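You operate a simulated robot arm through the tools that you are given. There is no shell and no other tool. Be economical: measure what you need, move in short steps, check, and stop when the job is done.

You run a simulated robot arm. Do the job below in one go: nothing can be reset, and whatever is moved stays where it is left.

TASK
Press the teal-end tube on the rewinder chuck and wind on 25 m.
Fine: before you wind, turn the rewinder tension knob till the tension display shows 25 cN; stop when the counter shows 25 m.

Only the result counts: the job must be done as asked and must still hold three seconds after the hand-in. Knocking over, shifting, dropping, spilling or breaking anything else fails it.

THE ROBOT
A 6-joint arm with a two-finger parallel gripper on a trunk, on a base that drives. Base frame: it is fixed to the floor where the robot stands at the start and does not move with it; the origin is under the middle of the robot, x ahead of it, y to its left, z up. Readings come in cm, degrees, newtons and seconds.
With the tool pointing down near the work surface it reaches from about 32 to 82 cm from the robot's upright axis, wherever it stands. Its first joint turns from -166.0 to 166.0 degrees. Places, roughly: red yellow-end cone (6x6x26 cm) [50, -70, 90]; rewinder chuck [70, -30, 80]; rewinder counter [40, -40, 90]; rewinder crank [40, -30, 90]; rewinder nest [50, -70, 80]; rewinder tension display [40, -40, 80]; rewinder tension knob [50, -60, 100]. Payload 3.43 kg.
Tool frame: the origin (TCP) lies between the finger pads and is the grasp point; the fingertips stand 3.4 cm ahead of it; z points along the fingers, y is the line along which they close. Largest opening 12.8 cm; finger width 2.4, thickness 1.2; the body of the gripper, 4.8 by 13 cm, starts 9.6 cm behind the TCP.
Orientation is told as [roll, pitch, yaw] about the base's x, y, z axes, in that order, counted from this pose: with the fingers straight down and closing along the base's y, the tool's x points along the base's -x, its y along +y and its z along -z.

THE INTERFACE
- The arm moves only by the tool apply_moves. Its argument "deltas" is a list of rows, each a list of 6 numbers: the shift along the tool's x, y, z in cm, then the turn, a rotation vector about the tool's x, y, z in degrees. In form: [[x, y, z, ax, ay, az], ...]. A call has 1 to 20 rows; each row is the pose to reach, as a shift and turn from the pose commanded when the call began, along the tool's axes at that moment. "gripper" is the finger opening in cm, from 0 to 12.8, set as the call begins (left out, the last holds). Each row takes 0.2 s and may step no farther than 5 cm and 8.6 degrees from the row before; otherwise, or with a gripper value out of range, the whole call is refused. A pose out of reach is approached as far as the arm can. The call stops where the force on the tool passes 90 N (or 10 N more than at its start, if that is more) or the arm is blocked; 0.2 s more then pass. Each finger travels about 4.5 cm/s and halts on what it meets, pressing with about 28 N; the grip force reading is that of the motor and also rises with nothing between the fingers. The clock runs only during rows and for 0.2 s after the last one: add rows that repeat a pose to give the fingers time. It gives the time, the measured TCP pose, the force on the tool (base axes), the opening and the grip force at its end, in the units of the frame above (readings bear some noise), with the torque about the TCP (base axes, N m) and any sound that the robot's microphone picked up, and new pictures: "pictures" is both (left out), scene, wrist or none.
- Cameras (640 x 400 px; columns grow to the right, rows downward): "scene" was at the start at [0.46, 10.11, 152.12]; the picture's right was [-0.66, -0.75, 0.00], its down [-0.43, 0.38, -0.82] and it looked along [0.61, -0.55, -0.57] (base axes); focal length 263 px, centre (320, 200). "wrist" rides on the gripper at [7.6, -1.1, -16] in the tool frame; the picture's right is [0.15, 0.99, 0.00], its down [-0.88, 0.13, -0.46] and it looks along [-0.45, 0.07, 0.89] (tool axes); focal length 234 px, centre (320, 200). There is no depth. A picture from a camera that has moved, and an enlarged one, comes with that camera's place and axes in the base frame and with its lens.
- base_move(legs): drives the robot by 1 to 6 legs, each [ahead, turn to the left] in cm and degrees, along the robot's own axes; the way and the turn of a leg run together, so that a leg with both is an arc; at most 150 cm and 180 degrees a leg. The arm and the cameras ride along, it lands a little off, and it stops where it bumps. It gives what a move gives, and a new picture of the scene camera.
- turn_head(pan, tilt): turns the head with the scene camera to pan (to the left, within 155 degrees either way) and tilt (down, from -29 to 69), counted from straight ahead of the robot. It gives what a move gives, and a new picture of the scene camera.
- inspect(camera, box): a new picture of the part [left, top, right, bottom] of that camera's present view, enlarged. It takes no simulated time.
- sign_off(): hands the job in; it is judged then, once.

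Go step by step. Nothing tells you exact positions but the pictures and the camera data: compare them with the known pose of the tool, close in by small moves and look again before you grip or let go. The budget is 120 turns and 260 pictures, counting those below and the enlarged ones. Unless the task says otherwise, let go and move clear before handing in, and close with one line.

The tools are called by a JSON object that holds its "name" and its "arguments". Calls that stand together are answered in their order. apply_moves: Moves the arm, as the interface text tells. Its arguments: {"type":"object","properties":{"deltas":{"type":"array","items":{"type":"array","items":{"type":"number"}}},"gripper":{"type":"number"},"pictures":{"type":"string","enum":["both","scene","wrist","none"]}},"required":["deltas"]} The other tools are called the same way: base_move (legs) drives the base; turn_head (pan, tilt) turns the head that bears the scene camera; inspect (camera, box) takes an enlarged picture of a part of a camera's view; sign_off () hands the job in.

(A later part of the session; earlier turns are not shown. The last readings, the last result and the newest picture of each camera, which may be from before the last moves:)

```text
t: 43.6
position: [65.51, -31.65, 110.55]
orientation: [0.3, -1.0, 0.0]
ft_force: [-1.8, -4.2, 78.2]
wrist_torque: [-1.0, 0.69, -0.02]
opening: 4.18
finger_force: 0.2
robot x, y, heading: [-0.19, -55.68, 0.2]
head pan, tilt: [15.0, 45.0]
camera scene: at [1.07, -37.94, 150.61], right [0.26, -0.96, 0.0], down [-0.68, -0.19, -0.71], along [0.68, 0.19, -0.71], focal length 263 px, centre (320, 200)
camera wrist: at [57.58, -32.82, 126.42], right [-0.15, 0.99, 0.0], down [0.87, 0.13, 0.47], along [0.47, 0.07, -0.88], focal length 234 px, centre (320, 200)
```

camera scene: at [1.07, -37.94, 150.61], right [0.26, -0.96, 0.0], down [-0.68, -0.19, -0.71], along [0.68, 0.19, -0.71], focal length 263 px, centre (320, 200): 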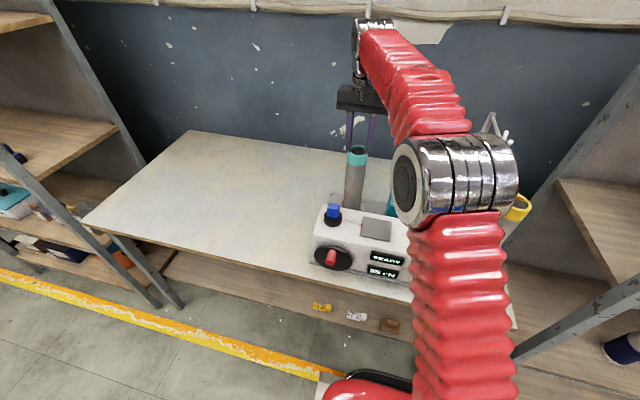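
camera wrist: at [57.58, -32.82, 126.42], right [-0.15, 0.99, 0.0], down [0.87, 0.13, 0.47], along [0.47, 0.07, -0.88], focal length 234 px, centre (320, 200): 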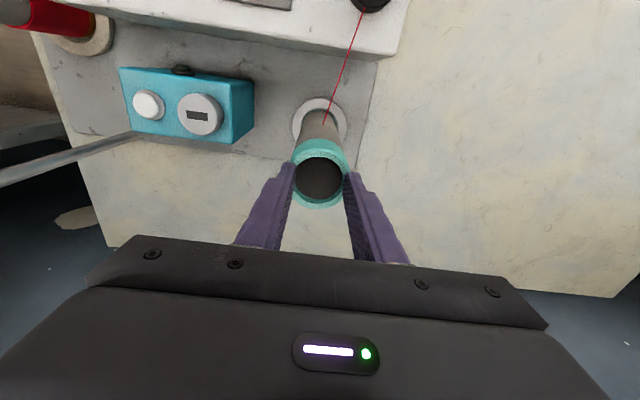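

Pressed with 78 N. I raise the hand and check how it sits.

{"name": "apply_moves", "arguments": {"deltas": [[0, 0, -2, 0, 0, 0], [0, 0, -5, 0, 0, 0], [3, 0, -7, 0, 0, 0], [7, 0, -8, 0, 0, 0], [11, 0, -8, 0, 0, 0], [15, 0, -8, 0, 0, 0], [19, 0, -8, 0, 0, 0]], "gripper": 8}}

{"name": "inspect", "arguments": {"camera": "wrist", "box": [260, 110, 380, 220]}}

{"name": "inspect", "arguments": {"camera": "scene", "box": [300, 130, 420, 290]}}

```text
t: 45.2
position: [46.67, -31.73, 117.47]
orientation: [0.0, -0.1, 0.0]
ft_force: [0.0, -0.6, -0.4]
wrist_torque: [-0.01, 0.03, -0.01]
opening: 8.0
finger_force: 0.1
robot x, y, heading: [-0.81, -55.44, 0.3]
head pan, tilt: [15.0, 45.0]
camera scene: at [1.35, -37.87, 150.59], right [0.26, -0.96, 0.0], down [-0.68, -0.19, -0.71], along [0.68, 0.19, -0.71], focal length 263 px, centre (320, 200)
camera wrist: at [39.07, -32.82, 133.46], right [-0.15, 0.99, 0.0], down [0.88, 0.13, 0.46], along [0.45, 0.07, -0.89], focal length 234 px, centre (320, 200)
```

scene: 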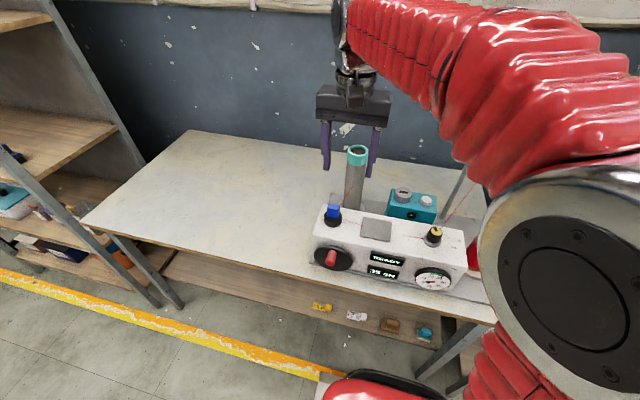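
wrist: 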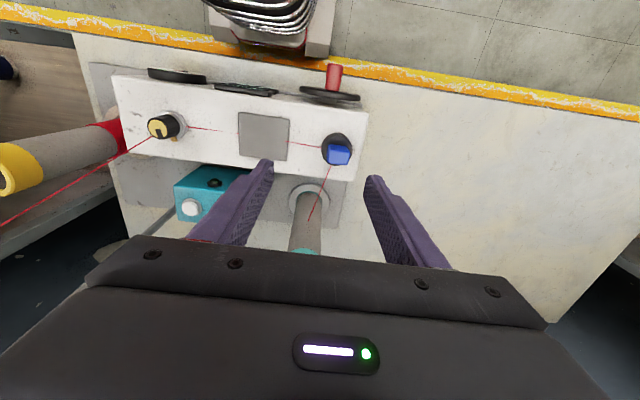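

```text
3.64 times, centred on (320, 165) of wrist
camera zoom: at [39.07, -32.82, 133.46], right [-0.15, 0.99, 0.0], down [0.88, 0.13, 0.46], along [0.45, 0.07, -0.89], focal length 852 px, centre (320, 327)
```

zoom: 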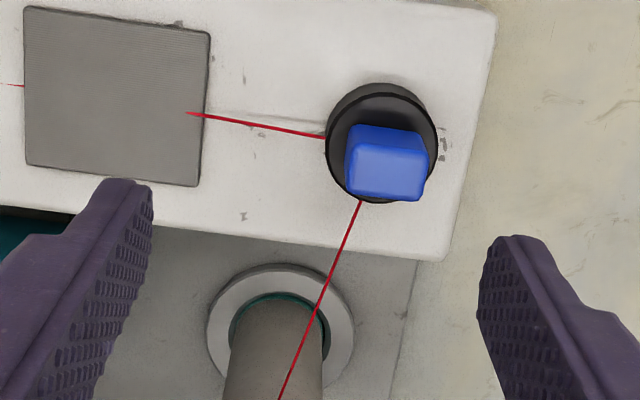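

```text
2.50 times, centred on (360, 210) of scene
camera zoom: at [1.35, -37.87, 150.59], right [0.26, -0.96, 0.0], down [-0.68, -0.19, -0.71], along [0.68, 0.19, -0.71], focal length 658 px, centre (220, 175)
```

zoom: 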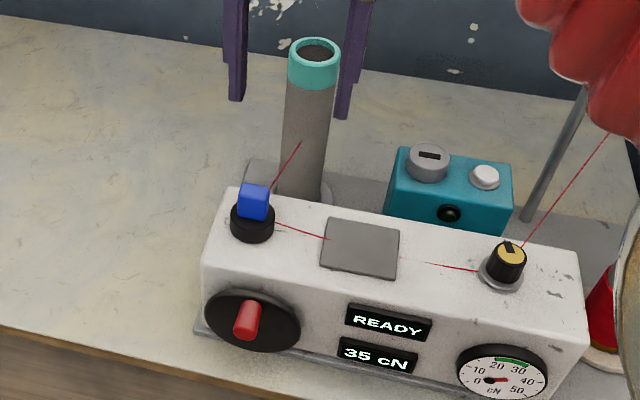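

Tube is seated straight. Next is the tension knob near (49, -55, 96). A thread hook stands close by; I need to locate it before moving the hand there.

{"name": "apply_moves", "arguments": {"deltas": [[2, -3, -1, 0, 0, 0], [5, -6, -2, 0, 0, 0], [8, -9, -2, 0, 0, 0], [10, -12, -2, 0, 0, 0], [12, -16, -2, 0, 0, 0], [12, -20, -2, 0, 0, 0]]}}

```text
t: 46.6
position: [34.62, -51.61, 119.48]
orientation: [0.0, 0.0, -0.1]
ft_force: [-0.4, 0.7, -1.0]
wrist_torque: [-0.01, -0.03, -0.03]
opening: 7.98
finger_force: 0.1
robot x, y, heading: [-0.4, -55.75, 0.2]
head pan, tilt: [15.0, 45.0]
camera scene: at [1.3, -37.88, 150.6], right [0.26, -0.96, 0.0], down [-0.68, -0.19, -0.71], along [0.68, 0.19, -0.71], focal length 263 px, centre (320, 200)
camera wrist: at [27.0, -52.55, 135.54], right [-0.15, 0.99, 0.0], down [0.88, 0.13, 0.46], along [0.45, 0.07, -0.89], focal length 234 px, centre (320, 200)
```

scene: 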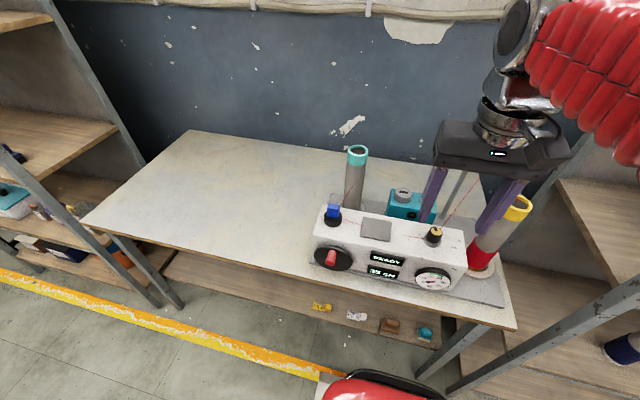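
wrist: 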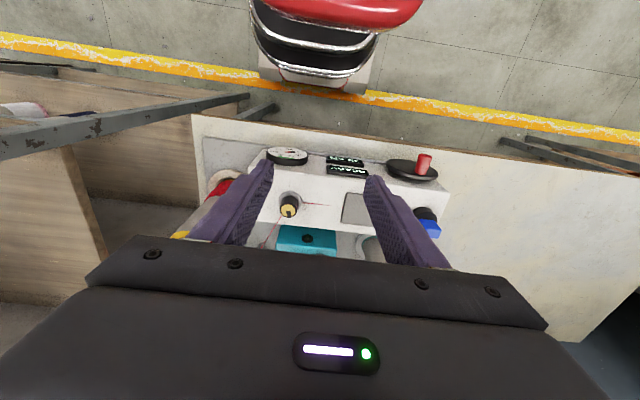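

{"name": "apply_moves", "arguments": {"deltas": [[-4, -2, 0, 0, 0, 0], [-8, -3.5, 2, 0, 0, 0], [-11, -3.5, 5, 0, 0, 0], [-13, -3.5, 9, 0, 0, 0]]}}

{"name": "inspect", "arguments": {"camera": "wrist", "box": [240, 130, 400, 230]}}

{"name": "inspect", "arguments": {"camera": "scene", "box": [360, 190, 480, 300]}}

```text
t: 47.6
position: [47.9, -55.09, 110.58]
orientation: [0.0, -0.1, 0.1]
ft_force: [-1.3, -0.4, 0.6]
wrist_torque: [-0.04, -0.03, -0.02]
opening: 8.02
finger_force: 0.0
robot x, y, heading: [-0.11, -55.56, 0.5]
head pan, tilt: [15.0, 45.0]
camera scene: at [1.28, -37.87, 150.6], right [0.26, -0.96, 0.0], down [-0.68, -0.19, -0.71], along [0.68, 0.19, -0.71], focal length 263 px, centre (320, 200)
camera wrist: at [40.22, -56.1, 126.61], right [-0.15, 0.99, 0.0], down [0.88, 0.13, 0.46], along [0.45, 0.07, -0.89], focal length 234 px, centre (320, 200)
```

scene: 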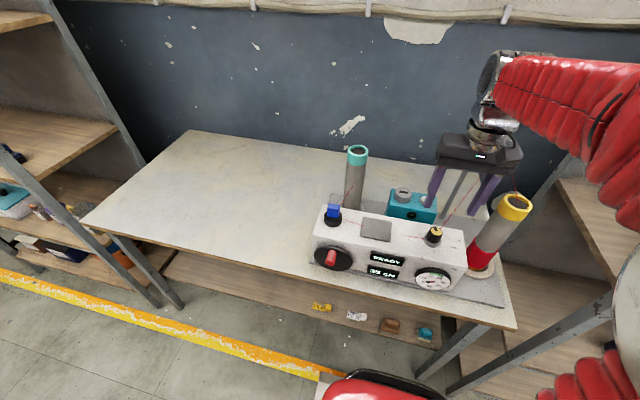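
wrist: 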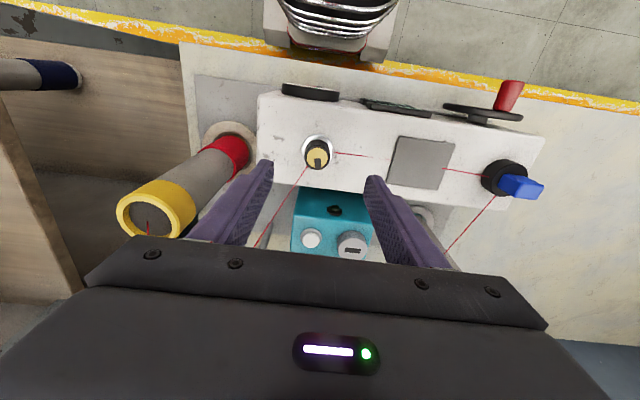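

```text
4.00 times, centred on (320, 180) of wrist
camera zoom: at [40.22, -56.1, 126.61], right [-0.15, 0.99, 0.0], down [0.88, 0.13, 0.46], along [0.45, 0.07, -0.89], focal length 937 px, centre (320, 280)
```

zoom: 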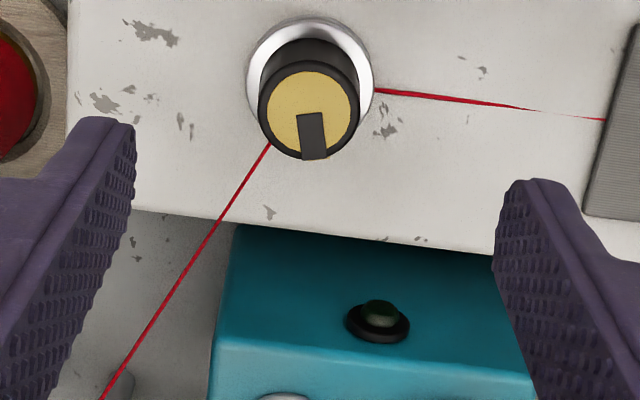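

```text
3.64 times, centred on (420, 245) of scene
camera zoom: at [1.28, -37.87, 150.6], right [0.26, -0.96, 0.0], down [-0.68, -0.19, -0.71], along [0.68, 0.19, -0.71], focal length 958 px, centre (-44, 36)
```

zoom: 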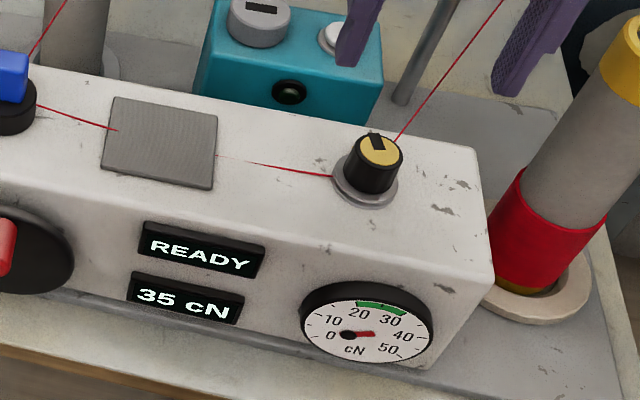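

Knob top is at (48.8, -55.0, 97.7). I descend around it (tips at ~95.4) and close.

{"name": "apply_moves", "arguments": {"deltas": [[-0.9, 0.1, 3, 0, 0, 0], [-0.9, 0.1, 6, 0, 0, 0], [-0.9, 0.1, 9, 0, 0, 0], [-0.9, 0.1, 11.6, 0, 0, 0]], "gripper": 6.5}}

{"name": "inspect", "arguments": {"camera": "wrist", "box": [220, 100, 420, 240]}}

{"name": "inspect", "arguments": {"camera": "scene", "box": [360, 190, 480, 300]}}

```text
t: 48.6
position: [48.53, -54.93, 98.88]
orientation: [0.0, 0.0, -0.1]
ft_force: [0.5, -0.5, -0.1]
wrist_torque: [0.02, 0.01, 0.05]
opening: 6.5
finger_force: 0.0
robot x, y, heading: [-0.4, -55.86, -0.0]
head pan, tilt: [15.0, 45.0]
camera scene: at [1.31, -37.87, 150.6], right [0.26, -0.96, 0.0], down [-0.68, -0.19, -0.71], along [0.68, 0.19, -0.71], focal length 263 px, centre (320, 200)
camera wrist: at [40.86, -55.95, 114.92], right [-0.15, 0.99, 0.0], down [0.88, 0.13, 0.46], along [0.45, 0.07, -0.89], focal length 234 px, centre (320, 200)
```

scene: 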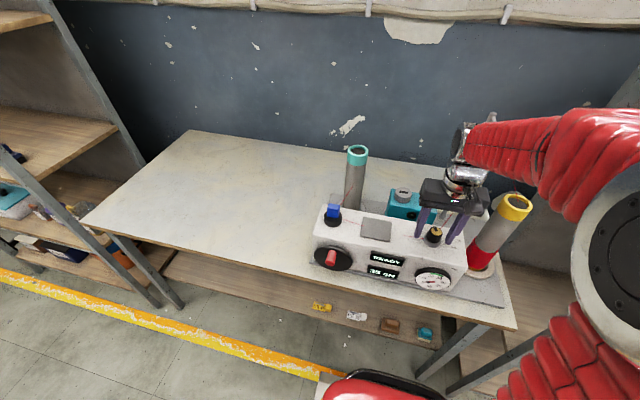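
wrist: 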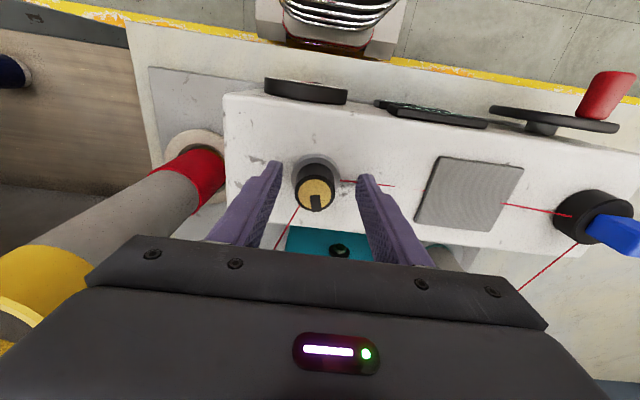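

```text
2.86 times, centred on (320, 170) of wrist
camera zoom: at [40.86, -55.95, 114.92], right [-0.15, 0.99, 0.0], down [0.88, 0.13, 0.46], along [0.45, 0.07, -0.89], focal length 669 px, centre (320, 286)
```

zoom: 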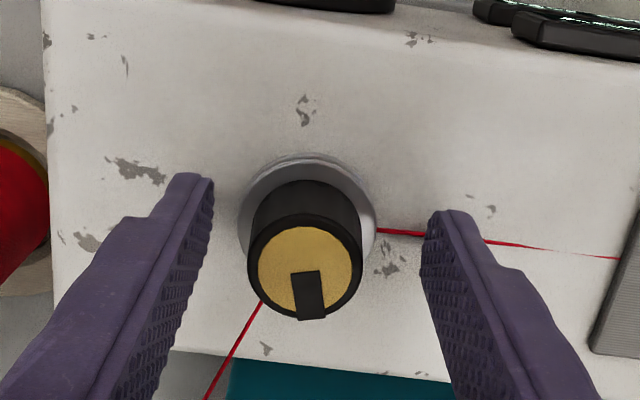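

```text
3.64 times, centred on (420, 245) of scene
camera zoom: at [1.31, -37.87, 150.6], right [0.26, -0.96, 0.0], down [-0.68, -0.19, -0.71], along [0.68, 0.19, -0.71], focal length 958 px, centre (-44, 36)
```

zoom: 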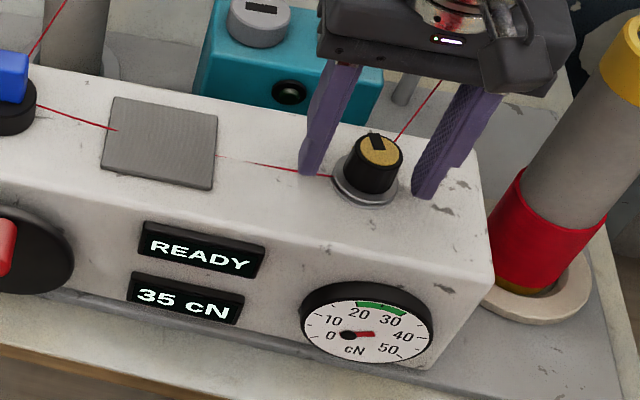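

{"name": "apply_moves", "arguments": {"deltas": [[-0.4, -0.15, 0, 0, 0, 0], [-0.4, -0.15, 0, 0, 0, 0], [-0.4, -0.15, 0, 0, 0, 0], [-0.4, -0.15, 0, 0, 0, 0], [-0.4, -0.15, 0, 0, 0, 0], [-0.4, -0.15, 0, 0, 0, 0]], "gripper": 2.2, "pictures": "none"}}

{"name": "inspect", "arguments": {"camera": "wrist", "box": [220, 100, 420, 240]}}

```text
t: 50.0
position: [48.96, -55.17, 98.96]
orientation: [-0.1, 0.0, -0.1]
ft_force: [0.6, -33.7, -2.8]
wrist_torque: [-0.77, -0.15, 0.05]
opening: 3.27
finger_force: 44.9
robot x, y, heading: [-0.56, -55.69, 0.3]
head pan, tilt: [15.0, 45.0]
```

```text
2.86 times, centred on (320, 170) of wrist
camera zoom: at [41.29, -56.26, 114.94], right [-0.15, 0.99, 0.0], down [0.88, 0.13, 0.45], along [0.45, 0.06, -0.89], focal length 669 px, centre (320, 286)
```

zoom: 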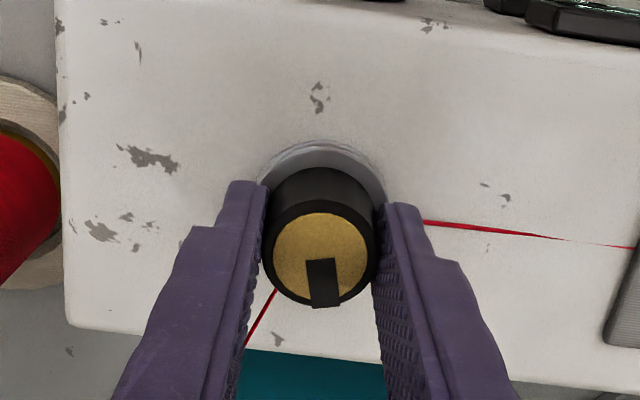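

{"name": "apply_moves", "arguments": {"deltas": [[0, -0.15, 0, 0, 0, 0], [0, -0.15, 0, 0, 0, 0]], "pictures": "none"}}

```text
t: 50.6
position: [48.85, -55.21, 99.05]
orientation: [0.0, 0.0, 0.0]
ft_force: [-1.3, -13.6, 5.2]
wrist_torque: [-0.82, 0.61, 0.02]
opening: 3.25
finger_force: 45.3
robot x, y, heading: [-0.3, -55.61, 0.3]
head pan, tilt: [15.0, 45.0]
```

{"name": "apply_moves", "arguments": {"deltas": [[0, -0.1, 0, 0, 0, 0], [0, -0.1, 0, 0, 0, -4], [0, -0.1, 0, 0, 0, -8], [0, -0.1, 0, 0, 0, -12]], "pictures": "none"}}

{"name": "inspect", "arguments": {"camera": "scene", "box": [360, 190, 480, 300]}}

```text
t: 51.6
position: [48.95, -55.22, 98.87]
orientation: [0.1, -0.1, 12.0]
ft_force: [-1.9, 15.2, 12.3]
wrist_torque: [0.9, 0.84, -0.06]
opening: 3.25
finger_force: 45.0
robot x, y, heading: [-0.51, -55.92, 0.1]
head pan, tilt: [15.0, 45.0]
```

```text
3.64 times, centred on (420, 245) of scene
camera zoom: at [1.28, -37.84, 150.59], right [0.26, -0.96, 0.0], down [-0.68, -0.19, -0.71], along [0.68, 0.19, -0.71], focal length 958 px, centre (-44, 36)
```

zoom: 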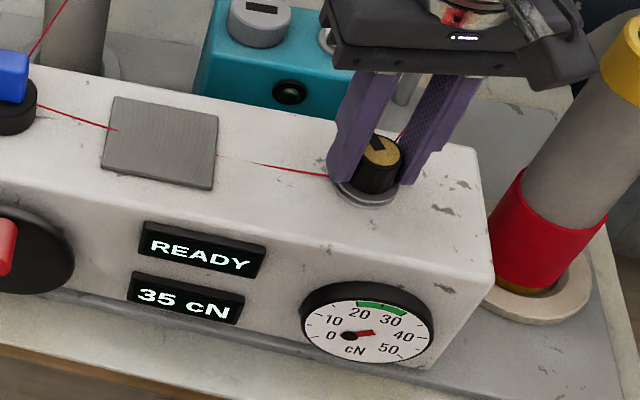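

{"name": "inspect", "arguments": {"camera": "wrist", "box": [220, 100, 420, 240]}}

{"name": "inspect", "arguments": {"camera": "scene", "box": [435, 260, 475, 300]}}

```text
2.86 times, centred on (320, 170) of wrist
camera zoom: at [41.66, -57.89, 114.92], right [-0.35, 0.94, 0.0], down [0.83, 0.31, 0.46], along [0.43, 0.16, -0.89], focal length 669 px, centre (320, 286)
```

zoom: 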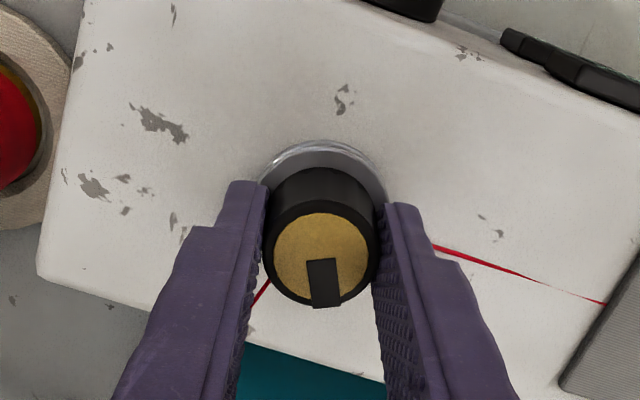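

```text
10.00 times, centred on (455, 280) of scene
camera zoom: at [1.28, -37.84, 150.59], right [0.26, -0.96, 0.0], down [-0.68, -0.19, -0.71], along [0.68, 0.19, -0.71], focal length 2633 px, centre (-1030, -600)
```

zoom: 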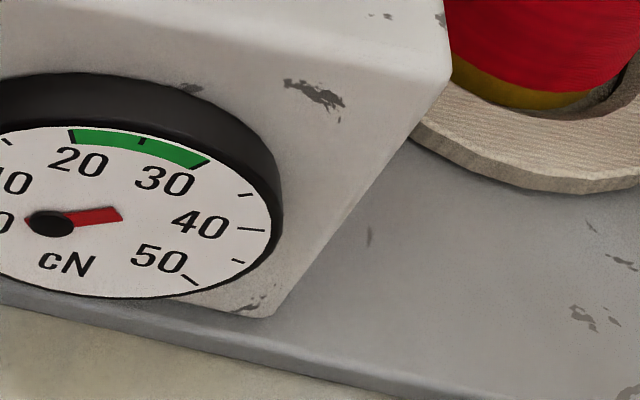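

{"name": "apply_moves", "arguments": {"deltas": [[0, 0.1, 0, 0, 0, -5], [0, 0.1, 0, 0, 0, -10], [0, 0.1, 0, 0, 0, -15], [0, 0.1, 0, 0, 0, -18]], "pictures": "none"}}

{"name": "inspect", "arguments": {"camera": "scene", "box": [360, 230, 480, 300]}}

```text
t: 52.6
position: [48.87, -55.17, 98.97]
orientation: [-0.1, -0.1, 30.1]
ft_force: [-0.6, 20.5, 27.8]
wrist_torque: [0.49, 0.78, -0.02]
opening: 3.29
finger_force: 44.6
robot x, y, heading: [-0.29, -55.45, 0.3]
head pan, tilt: [15.0, 45.0]
```

```text
5.33 times, centred on (420, 265) of scene
camera zoom: at [1.24, -37.82, 150.59], right [0.26, -0.96, 0.0], down [-0.68, -0.19, -0.71], along [0.68, 0.19, -0.71], focal length 1404 px, centre (-213, -147)
```

zoom: 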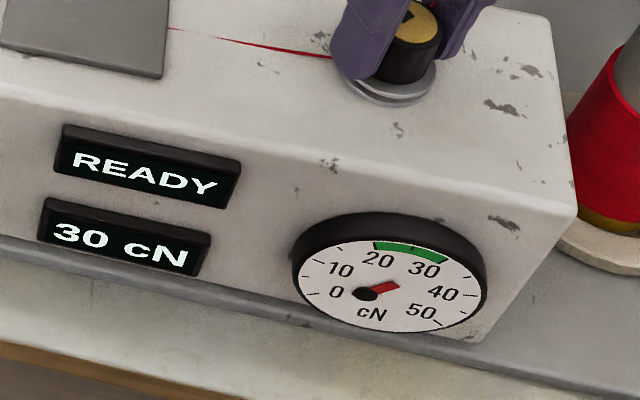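

Direction is right (30 cN now). Continue another ~24°.

{"name": "apply_moves", "arguments": {"deltas": [[0, 0.1, -0.15, 0, 0, -4], [0, 0.1, -0.15, 0, 0, -8], [0, 0.1, -0.15, 0, 0, -12], [0, 0.1, -0.15, 0, 0, -16], [0, 0.1, -0.15, 0, 0, -20], [0, 0.1, -0.15, 0, 0, -24]], "pictures": "none"}}

{"name": "inspect", "arguments": {"camera": "scene", "box": [360, 230, 480, 300]}}

```text
t: 54.0
position: [48.91, -55.14, 98.89]
orientation: [0.1, 0.1, 54.1]
ft_force: [18.6, 16.4, -22.0]
wrist_torque: [1.13, -1.05, -0.05]
opening: 3.29
finger_force: 45.1
robot x, y, heading: [-0.49, -55.45, -0.1]
head pan, tilt: [15.0, 45.0]
```

```text
5.33 times, centred on (420, 265) of scene
camera zoom: at [1.45, -37.84, 150.59], right [0.26, -0.96, 0.0], down [-0.68, -0.19, -0.71], along [0.68, 0.19, -0.71], focal length 1404 px, centre (-213, -147)
```

zoom: 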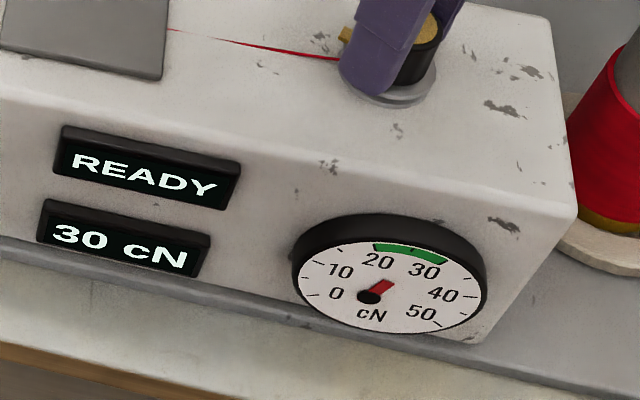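

{"name": "apply_moves", "arguments": {"deltas": [[0, 0.1, 0.05, 0, 0, -4], [0, 0.1, 0.05, 0, 0, -8]], "pictures": "none"}}

{"name": "inspect", "arguments": {"camera": "scene", "box": [360, 230, 480, 300]}}

```text
t: 54.6
position: [48.86, -55.14, 98.86]
orientation: [0.0, 0.1, 62.1]
ft_force: [25.8, 8.5, -22.5]
wrist_torque: [-0.23, -0.39, -0.02]
opening: 3.26
finger_force: 44.9
robot x, y, heading: [-0.25, -55.62, 0.1]
head pan, tilt: [15.0, 45.0]
```

```text
5.33 times, centred on (420, 265) of scene
camera zoom: at [1.5, -37.85, 150.59], right [0.26, -0.96, 0.0], down [-0.68, -0.19, -0.71], along [0.68, 0.19, -0.71], focal length 1404 px, centre (-213, -147)
```

zoom: 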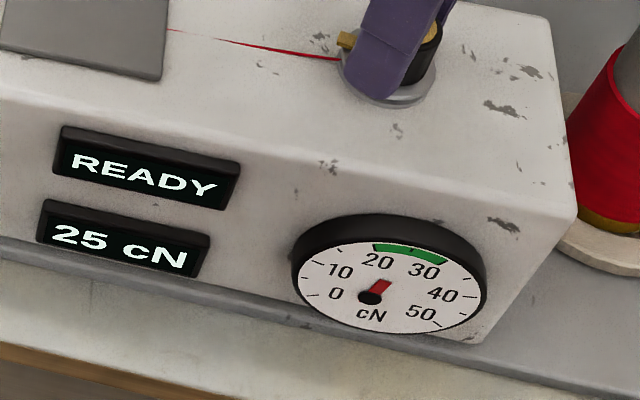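

25 cN shown. I turn ~10° further to sit safely inside the step and check.

{"name": "apply_moves", "arguments": {"deltas": [[0, 0.1, 0.1, 0, 0, -5], [0, 0.1, 0.1, 0, 0, -11]], "pictures": "none"}}

{"name": "inspect", "arguments": {"camera": "scene", "box": [360, 230, 480, 300]}}

```text
t: 55.2
position: [48.83, -55.1, 98.82]
orientation: [-0.1, 0.0, 73.1]
ft_force: [25.5, 1.7, -8.7]
wrist_torque: [-0.81, -0.38, 0.01]
opening: 3.25
finger_force: 45.0
robot x, y, heading: [-0.21, -55.81, 0.4]
head pan, tilt: [15.0, 45.0]
```

```text
5.33 times, centred on (420, 265) of scene
camera zoom: at [1.47, -37.87, 150.59], right [0.26, -0.97, 0.0], down [-0.68, -0.19, -0.71], along [0.68, 0.19, -0.71], focal length 1404 px, centre (-213, -147)
```

zoom: 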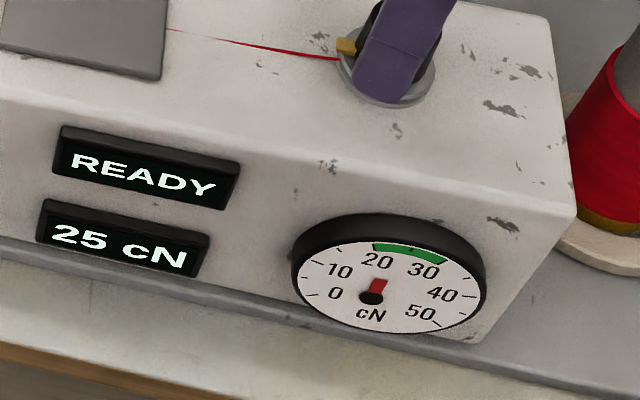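

Centred on 25. Release and rise.

{"name": "apply_moves", "arguments": {"deltas": [[0, 0, 0, 0, 0, 0], [0, 0, 0, 0, 0, 0], [0, 0, 0, 0, 0, 0], [0, 0, 0, 0, 0, 0], [0, 0, 0, 0, 0, 0], [0, 0, -3, 0, 0, 0], [0, 0, -7, 0, 0, 0], [0, 0, -12, 0, 0, 0]], "gripper": 6.5}}

{"name": "inspect", "arguments": {"camera": "scene", "box": [300, 170, 480, 300]}}

```text
t: 57.0
position: [48.62, -55.05, 111.1]
orientation: [-0.1, -0.1, 73.0]
ft_force: [0.7, -0.4, -0.3]
wrist_torque: [-0.02, 0.01, 0.01]
opening: 6.5
finger_force: 0.1
robot x, y, heading: [-0.43, -55.81, 0.3]
head pan, tilt: [15.0, 45.0]
camera scene: at [1.33, -37.87, 150.6], right [0.26, -0.96, 0.0], down [-0.68, -0.19, -0.71], along [0.68, 0.19, -0.71], focal length 263 px, centre (320, 200)
camera wrist: at [47.44, -62.61, 127.08], right [-0.99, 0.15, 0.0], down [0.13, 0.88, 0.46], along [0.07, 0.45, -0.89], focal length 234 px, centre (320, 200)
```

scene: 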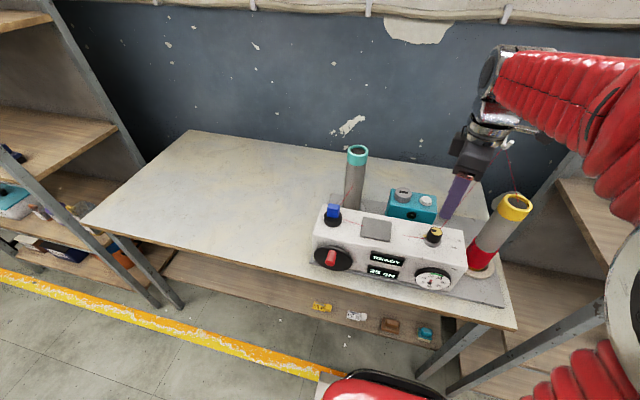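
wrist: 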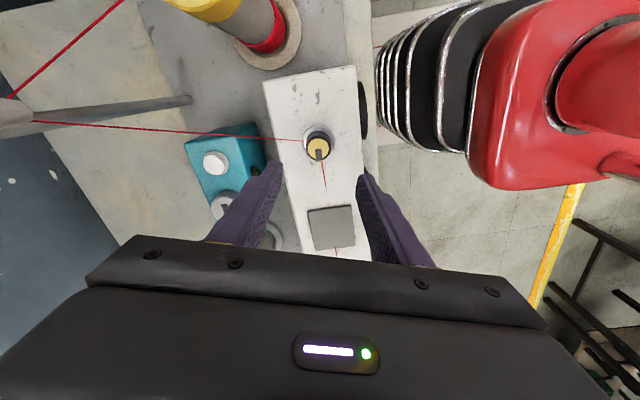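

```text
3.08 times, centred on (390, 235) of scene
camera zoom: at [1.33, -37.87, 150.6], right [0.26, -0.96, 0.0], down [-0.68, -0.19, -0.71], along [0.68, 0.19, -0.71], focal length 810 px, centre (105, 92)
```

zoom: 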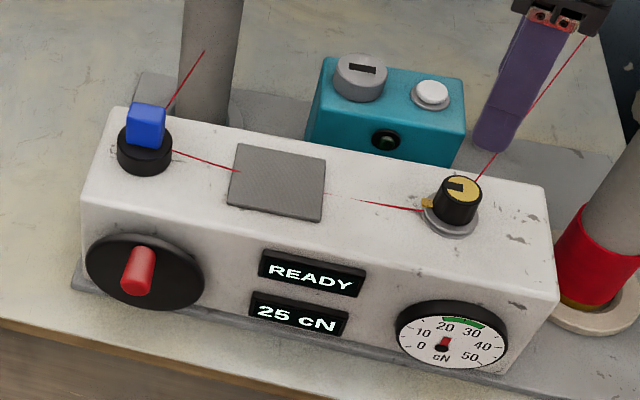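

Tension is set at 25 cN. Now the crank; I zoom in to measure it.

{"name": "inspect", "arguments": {"camera": "scene", "box": [310, 235, 370, 275]}}

{"name": "inspect", "arguments": {"camera": "wrist", "box": [300, 60, 420, 260]}}

```text
10.00 times, centred on (340, 255) of scene
camera zoom: at [1.33, -37.87, 150.6], right [0.26, -0.96, 0.0], down [-0.68, -0.19, -0.71], along [0.68, 0.19, -0.71], focal length 2633 px, centre (120, -350)
```

zoom: 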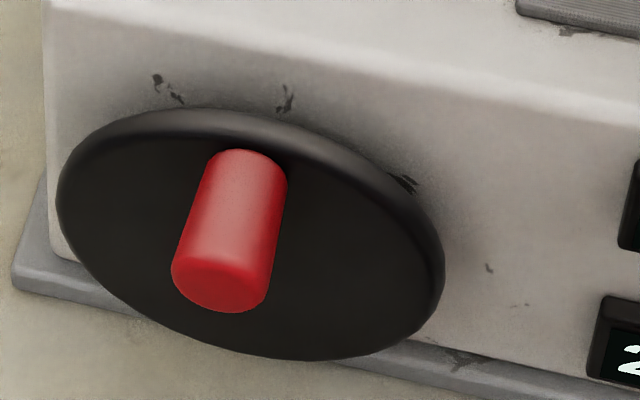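

```text
2.00 times, centred on (360, 160) of wrist
camera zoom: at [47.44, -62.61, 127.08], right [-0.99, 0.15, 0.0], down [0.13, 0.88, 0.46], along [0.07, 0.45, -0.89], focal length 468 px, centre (240, 280)
```

zoom: 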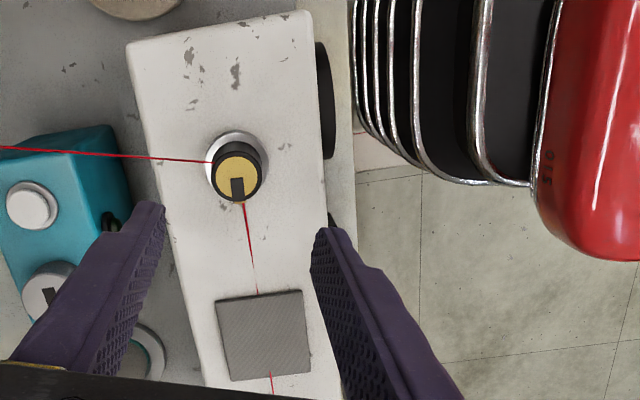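

Handle tip is around (36.9, -30.6, 91), crank radius ~3 cm. I bring the hand back square and look at the crank from the front.

{"name": "apply_moves", "arguments": {"deltas": [[-1.75, 2.48, -0.4, 0, 0, 7.3], [-3.5, 4.96, -0.8, 0, 0, 14.6], [-5.25, 7.44, -1.2, 0, 0, 21.9], [-7, 9.92, -1.6, 0, 0, 29.2], [-8.75, 12.4, -2, 0, 0, 36.5], [-10.5, 14.88, -2, 0, 0, 43.8], [-12.25, 17.36, -2, 0, 0, 51.1], [-14, 19.84, -2, 0, 0, 58.4], [-15.75, 22.32, -2, 0, 0, 65.7], [-17.5, 24.8, -2, 0, 0, 73]]}}

{"name": "inspect", "arguments": {"camera": "wrist", "box": [220, 100, 420, 240]}}

```text
t: 59.2
position: [30.0, -31.24, 112.82]
orientation: [-0.1, 0.0, -0.1]
ft_force: [0.8, 0.6, 0.3]
wrist_torque: [0.02, 0.03, 0.02]
opening: 6.52
finger_force: 0.1
robot x, y, heading: [-0.59, -55.75, 0.2]
head pan, tilt: [15.0, 45.0]
camera scene: at [1.3, -37.87, 150.6], right [0.26, -0.96, 0.0], down [-0.68, -0.19, -0.71], along [0.68, 0.19, -0.71], focal length 263 px, centre (320, 200)
camera wrist: at [22.46, -32.35, 128.82], right [-0.15, 0.99, 0.0], down [0.88, 0.13, 0.46], along [0.45, 0.07, -0.89], focal length 234 px, centre (320, 200)
```

scene: 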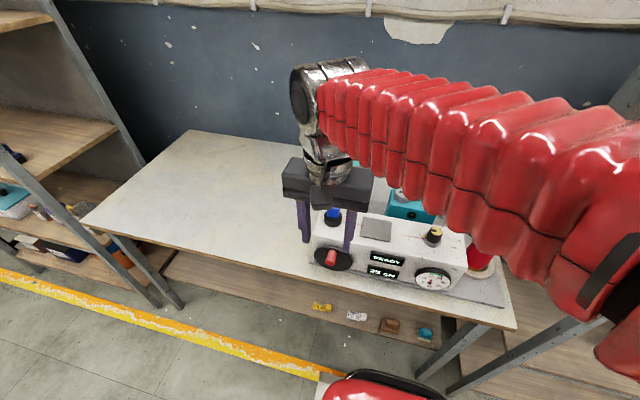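
wrist: 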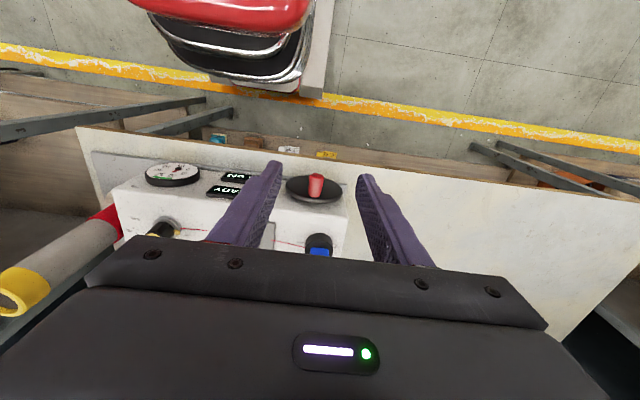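

```text
2.86 times, centred on (320, 170) of wrist
camera zoom: at [22.46, -32.35, 128.82], right [-0.15, 0.99, 0.0], down [0.88, 0.13, 0.46], along [0.45, 0.07, -0.89], focal length 669 px, centre (320, 286)
```

zoom: 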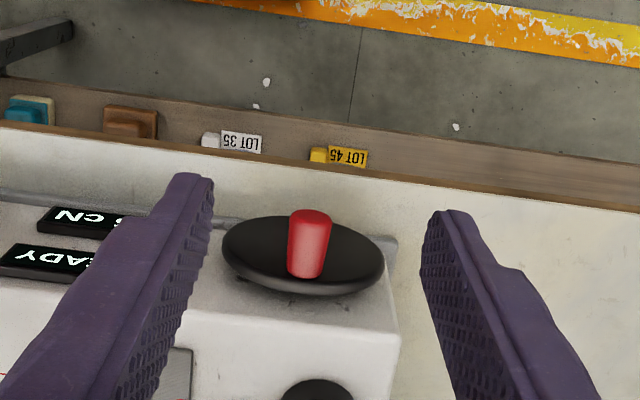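

Handle spans x≈37.2–40.6 at (y -30.6, z 90.7), the disc centre at z≈87.3. I go over it and descend to z 92.3, handle between fingers.

{"name": "apply_moves", "arguments": {"deltas": [[-4, 0.3, 0, 0, 0, 0], [-8.4, 0.65, 1, 0, 0, 0], [-8.4, 0.65, 5, 0, 0, 0], [-8.4, 0.65, 9.5, 0, 0, 0], [-8.4, 0.65, 14, 0, 0, 0], [-8.4, 0.65, 17, 0, 0, 0]]}}

{"name": "inspect", "arguments": {"camera": "wrist", "box": [220, 100, 420, 240]}}

{"name": "inspect", "arguments": {"camera": "scene", "box": [290, 190, 410, 290]}}

```text
t: 60.6
position: [38.61, -30.48, 96.1]
orientation: [0.1, 0.0, 0.0]
ft_force: [0.1, 0.1, 0.2]
wrist_torque: [-0.02, 0.0, -0.05]
opening: 6.47
finger_force: 0.0
robot x, y, heading: [-0.46, -55.67, 0.2]
head pan, tilt: [15.0, 45.0]
camera scene: at [1.3, -37.87, 150.6], right [0.26, -0.96, 0.0], down [-0.68, -0.19, -0.71], along [0.68, 0.19, -0.71], focal length 263 px, centre (320, 200)
camera wrist: at [30.93, -31.59, 112.1], right [-0.15, 0.99, 0.0], down [0.88, 0.13, 0.46], along [0.45, 0.07, -0.89], focal length 234 px, centre (320, 200)
```

scene: 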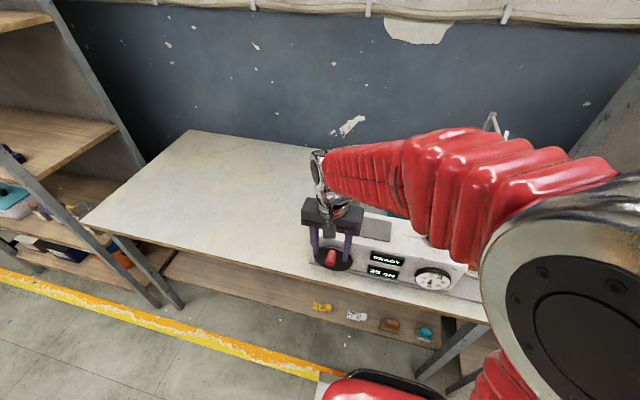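
wrist: 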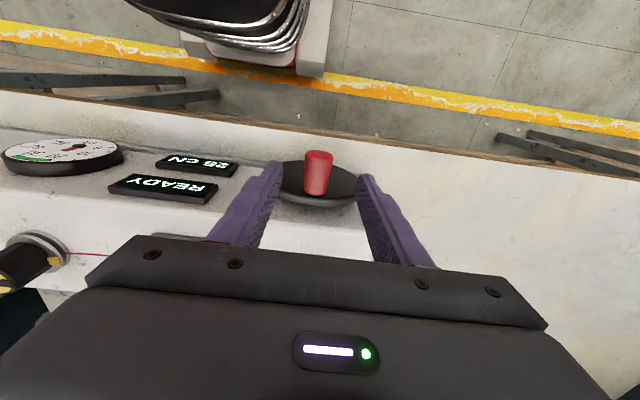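

```text
2.86 times, centred on (320, 170) of wrist
camera zoom: at [30.93, -31.59, 112.1], right [-0.15, 0.99, 0.0], down [0.88, 0.13, 0.46], along [0.45, 0.07, -0.89], focal length 669 px, centre (320, 286)
```

zoom: 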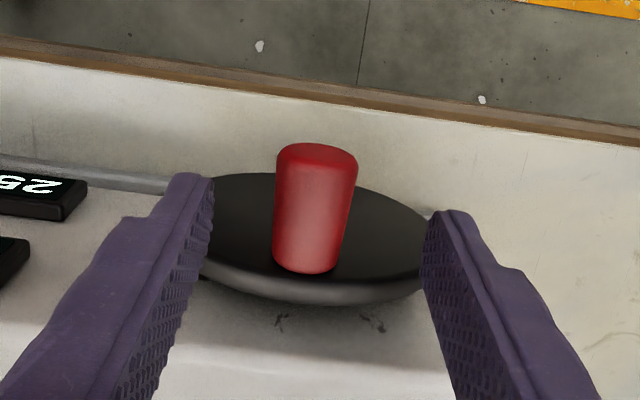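

```text
4.00 times, centred on (350, 240) of scene
camera zoom: at [1.3, -37.87, 150.6], right [0.26, -0.96, 0.0], down [-0.68, -0.19, -0.71], along [0.68, 0.19, -0.71], focal length 1053 px, centre (200, 40)
```

zoom: 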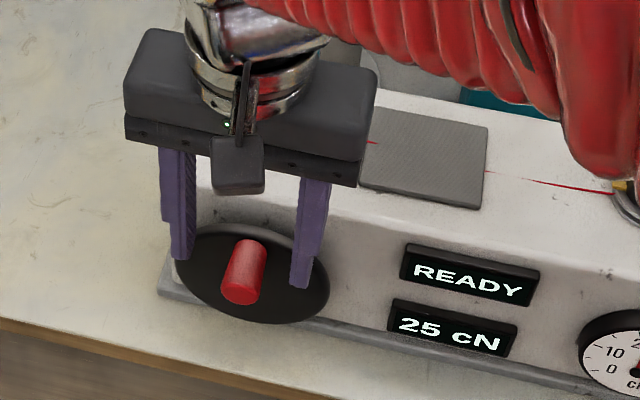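

{"name": "apply_moves", "arguments": {"deltas": [[0, -0.15, 2, 0, 0, 0], [0, -0.15, 3.8, 0, 0, 0]], "pictures": "none"}}

{"name": "inspect", "arguments": {"camera": "wrist", "box": [220, 100, 420, 240]}}

{"name": "apply_moves", "arguments": {"deltas": [[0, 0, 0, 0, 0, 0], [0, 0, 0, 0, 0, 0], [0, 0, 0, 0, 0, 0], [0, 0, 0, 0, 0, 0], [0, 0, 0, 0, 0, 0]], "gripper": 2.0, "pictures": "none"}}

{"name": "inspect", "arguments": {"camera": "scene", "box": [290, 190, 410, 290]}}

```text
t: 61.2
position: [38.41, -30.63, 92.19]
orientation: [0.0, 0.0, 0.1]
ft_force: [0.4, -0.1, 0.0]
wrist_torque: [-0.02, 0.01, 0.02]
opening: 6.5
finger_force: 0.1
robot x, y, heading: [-0.13, -55.69, 0.0]
head pan, tilt: [15.0, 45.0]
```

```text
2.86 times, centred on (320, 170) of wrist
camera zoom: at [30.86, -31.64, 108.2], right [-0.15, 0.99, 0.0], down [0.88, 0.13, 0.46], along [0.45, 0.07, -0.89], focal length 669 px, centre (320, 286)
```

zoom: 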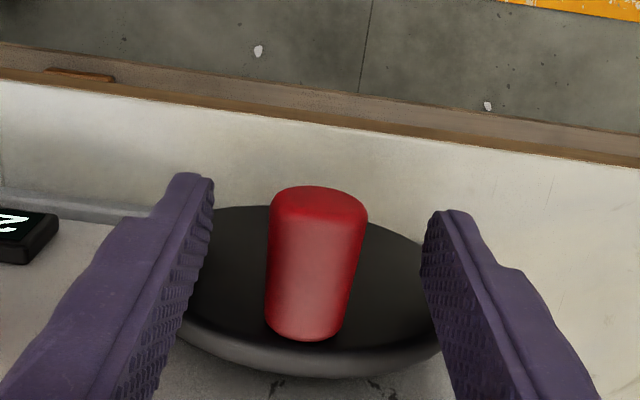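

```text
t: 62.4
position: [38.54, -30.54, 92.2]
orientation: [-0.1, 0.0, -0.1]
ft_force: [-0.3, -1.7, -1.2]
wrist_torque: [0.01, -0.07, 0.02]
opening: 2.45
finger_force: 44.8
robot x, y, heading: [-0.32, -55.76, 0.3]
head pan, tilt: [15.0, 45.0]
```

```text
4.00 times, centred on (350, 240) of scene
camera zoom: at [1.31, -37.87, 150.6], right [0.26, -0.96, 0.0], down [-0.68, -0.19, -0.71], along [0.68, 0.19, -0.71], focal length 1053 px, centre (200, 40)
```

zoom: 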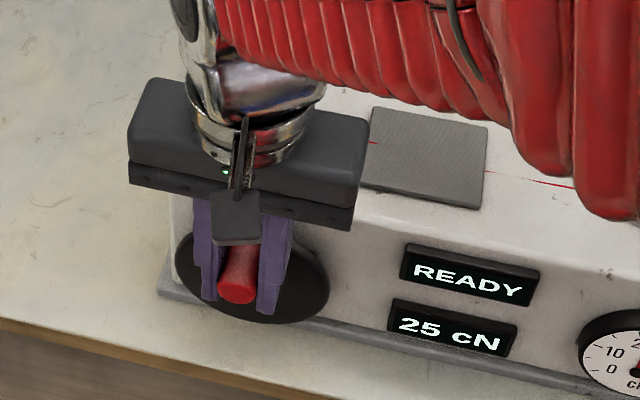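

Handle gripped. I try a slow 40° clockwise turn (as seen from the front).

{"name": "apply_moves", "arguments": {"deltas": [[0, -0.3, 0.01, 0, 0, 0], [0, -0.59, 0.05, 0, 0, 0], [0, -0.88, 0.12, 0, 0, 0], [0, -1.16, 0.2, 0, 0, 0], [0, -1.44, 0.32, 0, 0, 0], [0, -1.7, 0.46, 0, 0, 0], [0, -1.95, 0.61, 0, 0, 0], [0, -2.18, 0.8, 0, 0, 0]], "pictures": "none"}}

{"name": "inspect", "arguments": {"camera": "scene", "box": [290, 190, 410, 290]}}

```text
t: 64.2
position: [38.42, -32.81, 91.15]
orientation: [-0.1, 0.2, 0.0]
ft_force: [-2.8, 0.0, 8.7]
wrist_torque: [0.17, 0.44, 0.05]
opening: 2.5
finger_force: 34.7
robot x, y, heading: [-0.67, -55.76, 0.1]
head pan, tilt: [15.0, 45.0]
```

```text
4.00 times, centred on (350, 240) of scene
camera zoom: at [1.28, -37.88, 150.6], right [0.26, -0.96, 0.0], down [-0.68, -0.19, -0.71], along [0.68, 0.19, -0.71], focal length 1053 px, centre (200, 40)
```

zoom: 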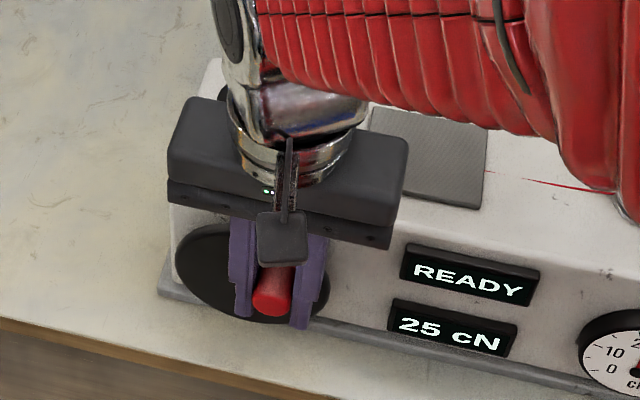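

{"name": "apply_moves", "arguments": {"deltas": [[0, -0.27, 0.25, 0, 0, 0], [0, -0.5, 0.51, 0, 0, 0], [0, -0.7, 0.8, 0, 0, 0], [0, -0.88, 1.11, 0, 0, 0], [0, -1.01, 1.44, 0, 0, 0], [0, -1.12, 1.78, 0, 0, 0], [0, -1.18, 2.13, 0, 0, 0], [0, -1.22, 2.48, 0, 0, 0], [0, -1.22, 2.6, 0, 0, 0]], "pictures": "none"}}

{"name": "inspect", "arguments": {"camera": "scene", "box": [290, 190, 410, 290]}}

```text
t: 66.2
position: [38.6, -34.48, 88.61]
orientation: [-0.3, 0.0, 0.1]
ft_force: [10.2, -71.2, 30.0]
wrist_torque: [0.52, 0.3, 0.95]
opening: 2.48
finger_force: 45.4
robot x, y, heading: [-0.59, -55.76, 0.2]
head pan, tilt: [15.0, 45.0]
```

```text
4.00 times, centred on (350, 240) of scene
camera zoom: at [1.31, -38.05, 150.62], right [0.26, -0.97, 0.0], down [-0.68, -0.18, -0.71], along [0.68, 0.19, -0.71], focal length 1053 px, centre (200, 40)
```

zoom: 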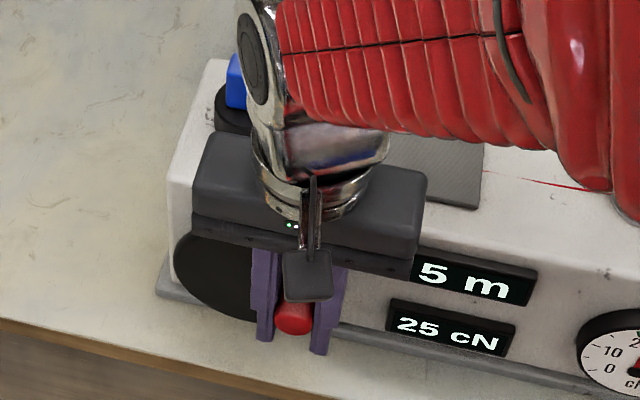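

Counter shows 5 m after ~85°, so the whole job is little more than one turn. The true radius is ~4.0 cm; I correct and go on in small arcs.

{"name": "apply_moves", "arguments": {"deltas": [[0, -0.3, 0.2, 0, 0, 0], [0, -0.53, 0.23, 0, 0, 0], [0, -0.55, 0.65, 0, 0, 0], [0, -0.53, 1.07, 0, 0, 0], [0, -0.46, 1.48, 0, 0, 0], [0, -0.35, 1.89, 0, 0, 0]], "pictures": "none"}}

{"name": "inspect", "arguments": {"camera": "scene", "box": [290, 190, 410, 290]}}

```text
t: 67.6
position: [38.45, -34.41, 86.72]
orientation: [0.0, 0.1, 0.0]
ft_force: [12.1, -27.2, 3.6]
wrist_torque: [0.47, 0.05, 0.5]
opening: 3.52
finger_force: 13.8
robot x, y, heading: [-0.3, -56.0, 0.4]
head pan, tilt: [15.0, 45.0]
```

```text
4.00 times, centred on (350, 240) of scene
camera zoom: at [1.36, -37.93, 150.6], right [0.26, -0.97, 0.0], down [-0.68, -0.18, -0.71], along [0.68, 0.19, -0.71], focal length 1053 px, centre (200, 40)
```

zoom: 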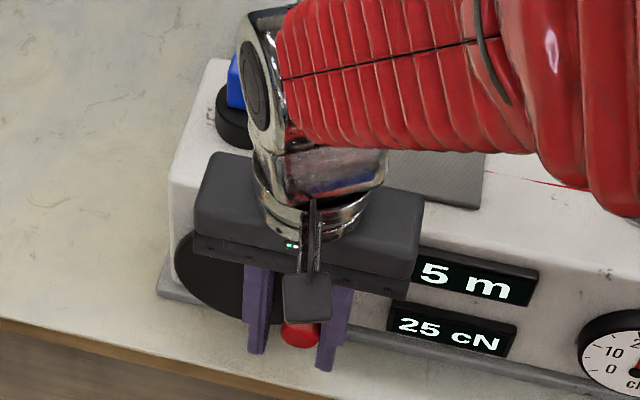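

{"name": "inspect", "arguments": {"camera": "wrist", "box": [220, 100, 420, 240]}}

{"name": "inspect", "arguments": {"camera": "scene", "box": [330, 230, 390, 290]}}

```text
2.86 times, centred on (320, 170) of wrist
camera zoom: at [30.83, -35.52, 102.79], right [-0.15, 0.99, 0.0], down [0.88, 0.13, 0.46], along [0.45, 0.07, -0.89], focal length 669 px, centre (320, 286)
```

zoom: 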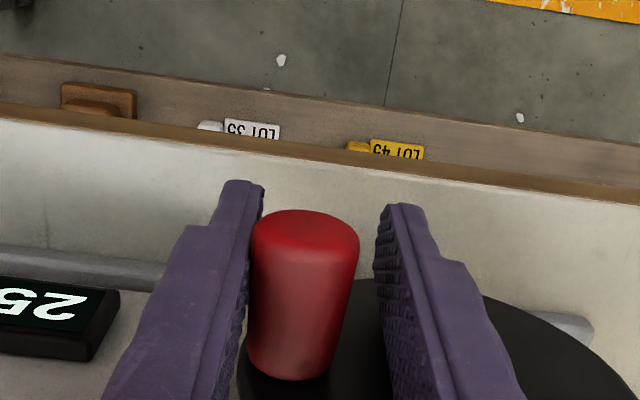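

```text
6.67 times, centred on (360, 260) of scene
camera zoom: at [1.36, -37.93, 150.6], right [0.26, -0.97, 0.0], down [-0.68, -0.18, -0.71], along [0.68, 0.19, -0.71], focal length 1755 px, centre (53, -200)
```

zoom: 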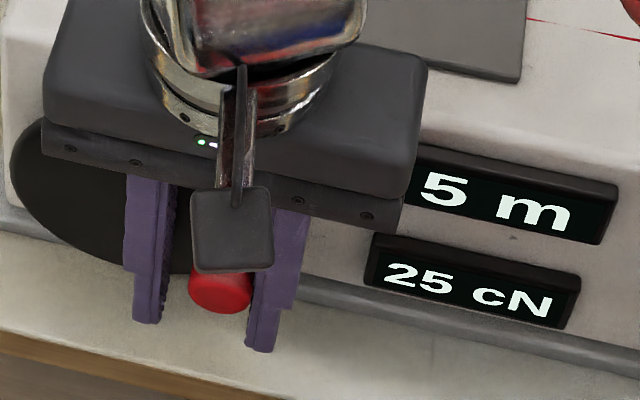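

Side force opened the fingers and they slid down the handle (true radius ≈ 4.1 cm). I open slightly, re-centre higher on the handle and regrip.

{"name": "apply_moves", "arguments": {"deltas": [[0, 0, 0, 0, 0, 0], [0, -0.1, 0, 0, 0, 0], [0, -0.2, 0, 0, 0, 0], [0, -0.2, -0.8, 0, 0, 0], [0.15, -0.2, -1.6, 0, 0, 0], [0.3, -0.2, -2.5, 0, 0, 0]], "gripper": 4.6, "pictures": "wrist"}}

{"name": "inspect", "arguments": {"camera": "wrist", "box": [220, 100, 420, 240]}}

{"name": "inspect", "arguments": {"camera": "scene", "box": [310, 210, 410, 290]}}

```text
t: 69.0
position: [38.07, -34.59, 89.3]
orientation: [0.1, 0.0, 0.0]
ft_force: [-0.1, 0.5, -0.8]
wrist_torque: [0.0, -0.01, -0.03]
opening: 4.62
finger_force: 0.0
robot x, y, heading: [-0.21, -55.87, 0.1]
head pan, tilt: [15.0, 45.0]
camera wrist: at [30.49, -35.68, 105.35], right [-0.15, 0.99, 0.0], down [0.88, 0.13, 0.46], along [0.45, 0.07, -0.89], focal length 234 px, centre (320, 200)
```

wrist: 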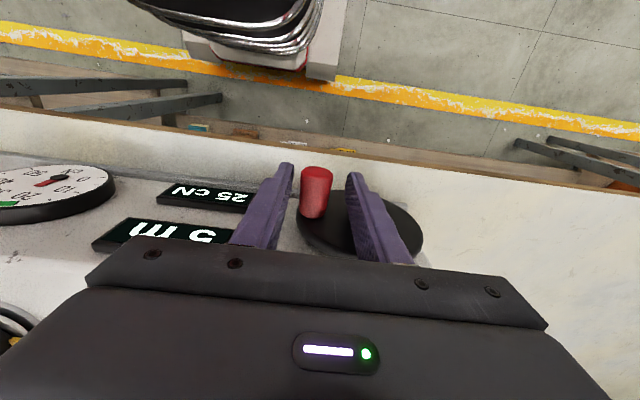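

```text
2.86 times, centred on (320, 170) of wrist
camera zoom: at [30.49, -35.68, 105.35], right [-0.15, 0.99, 0.0], down [0.88, 0.13, 0.46], along [0.45, 0.07, -0.89], focal length 669 px, centre (320, 286)
```

zoom: 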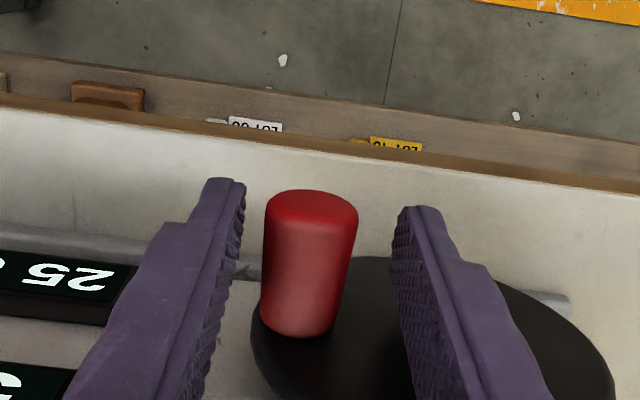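

```text
5.00 times, centred on (360, 250) of scene
camera zoom: at [1.3, -37.87, 150.6], right [0.26, -0.96, 0.0], down [-0.68, -0.19, -0.71], along [0.68, 0.19, -0.71], focal length 1316 px, centre (120, -50)
```

zoom: 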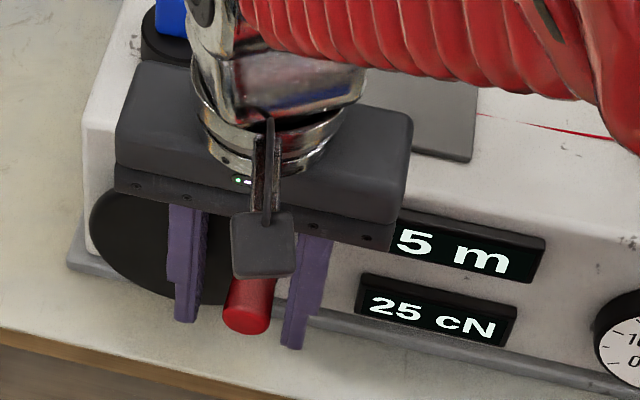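

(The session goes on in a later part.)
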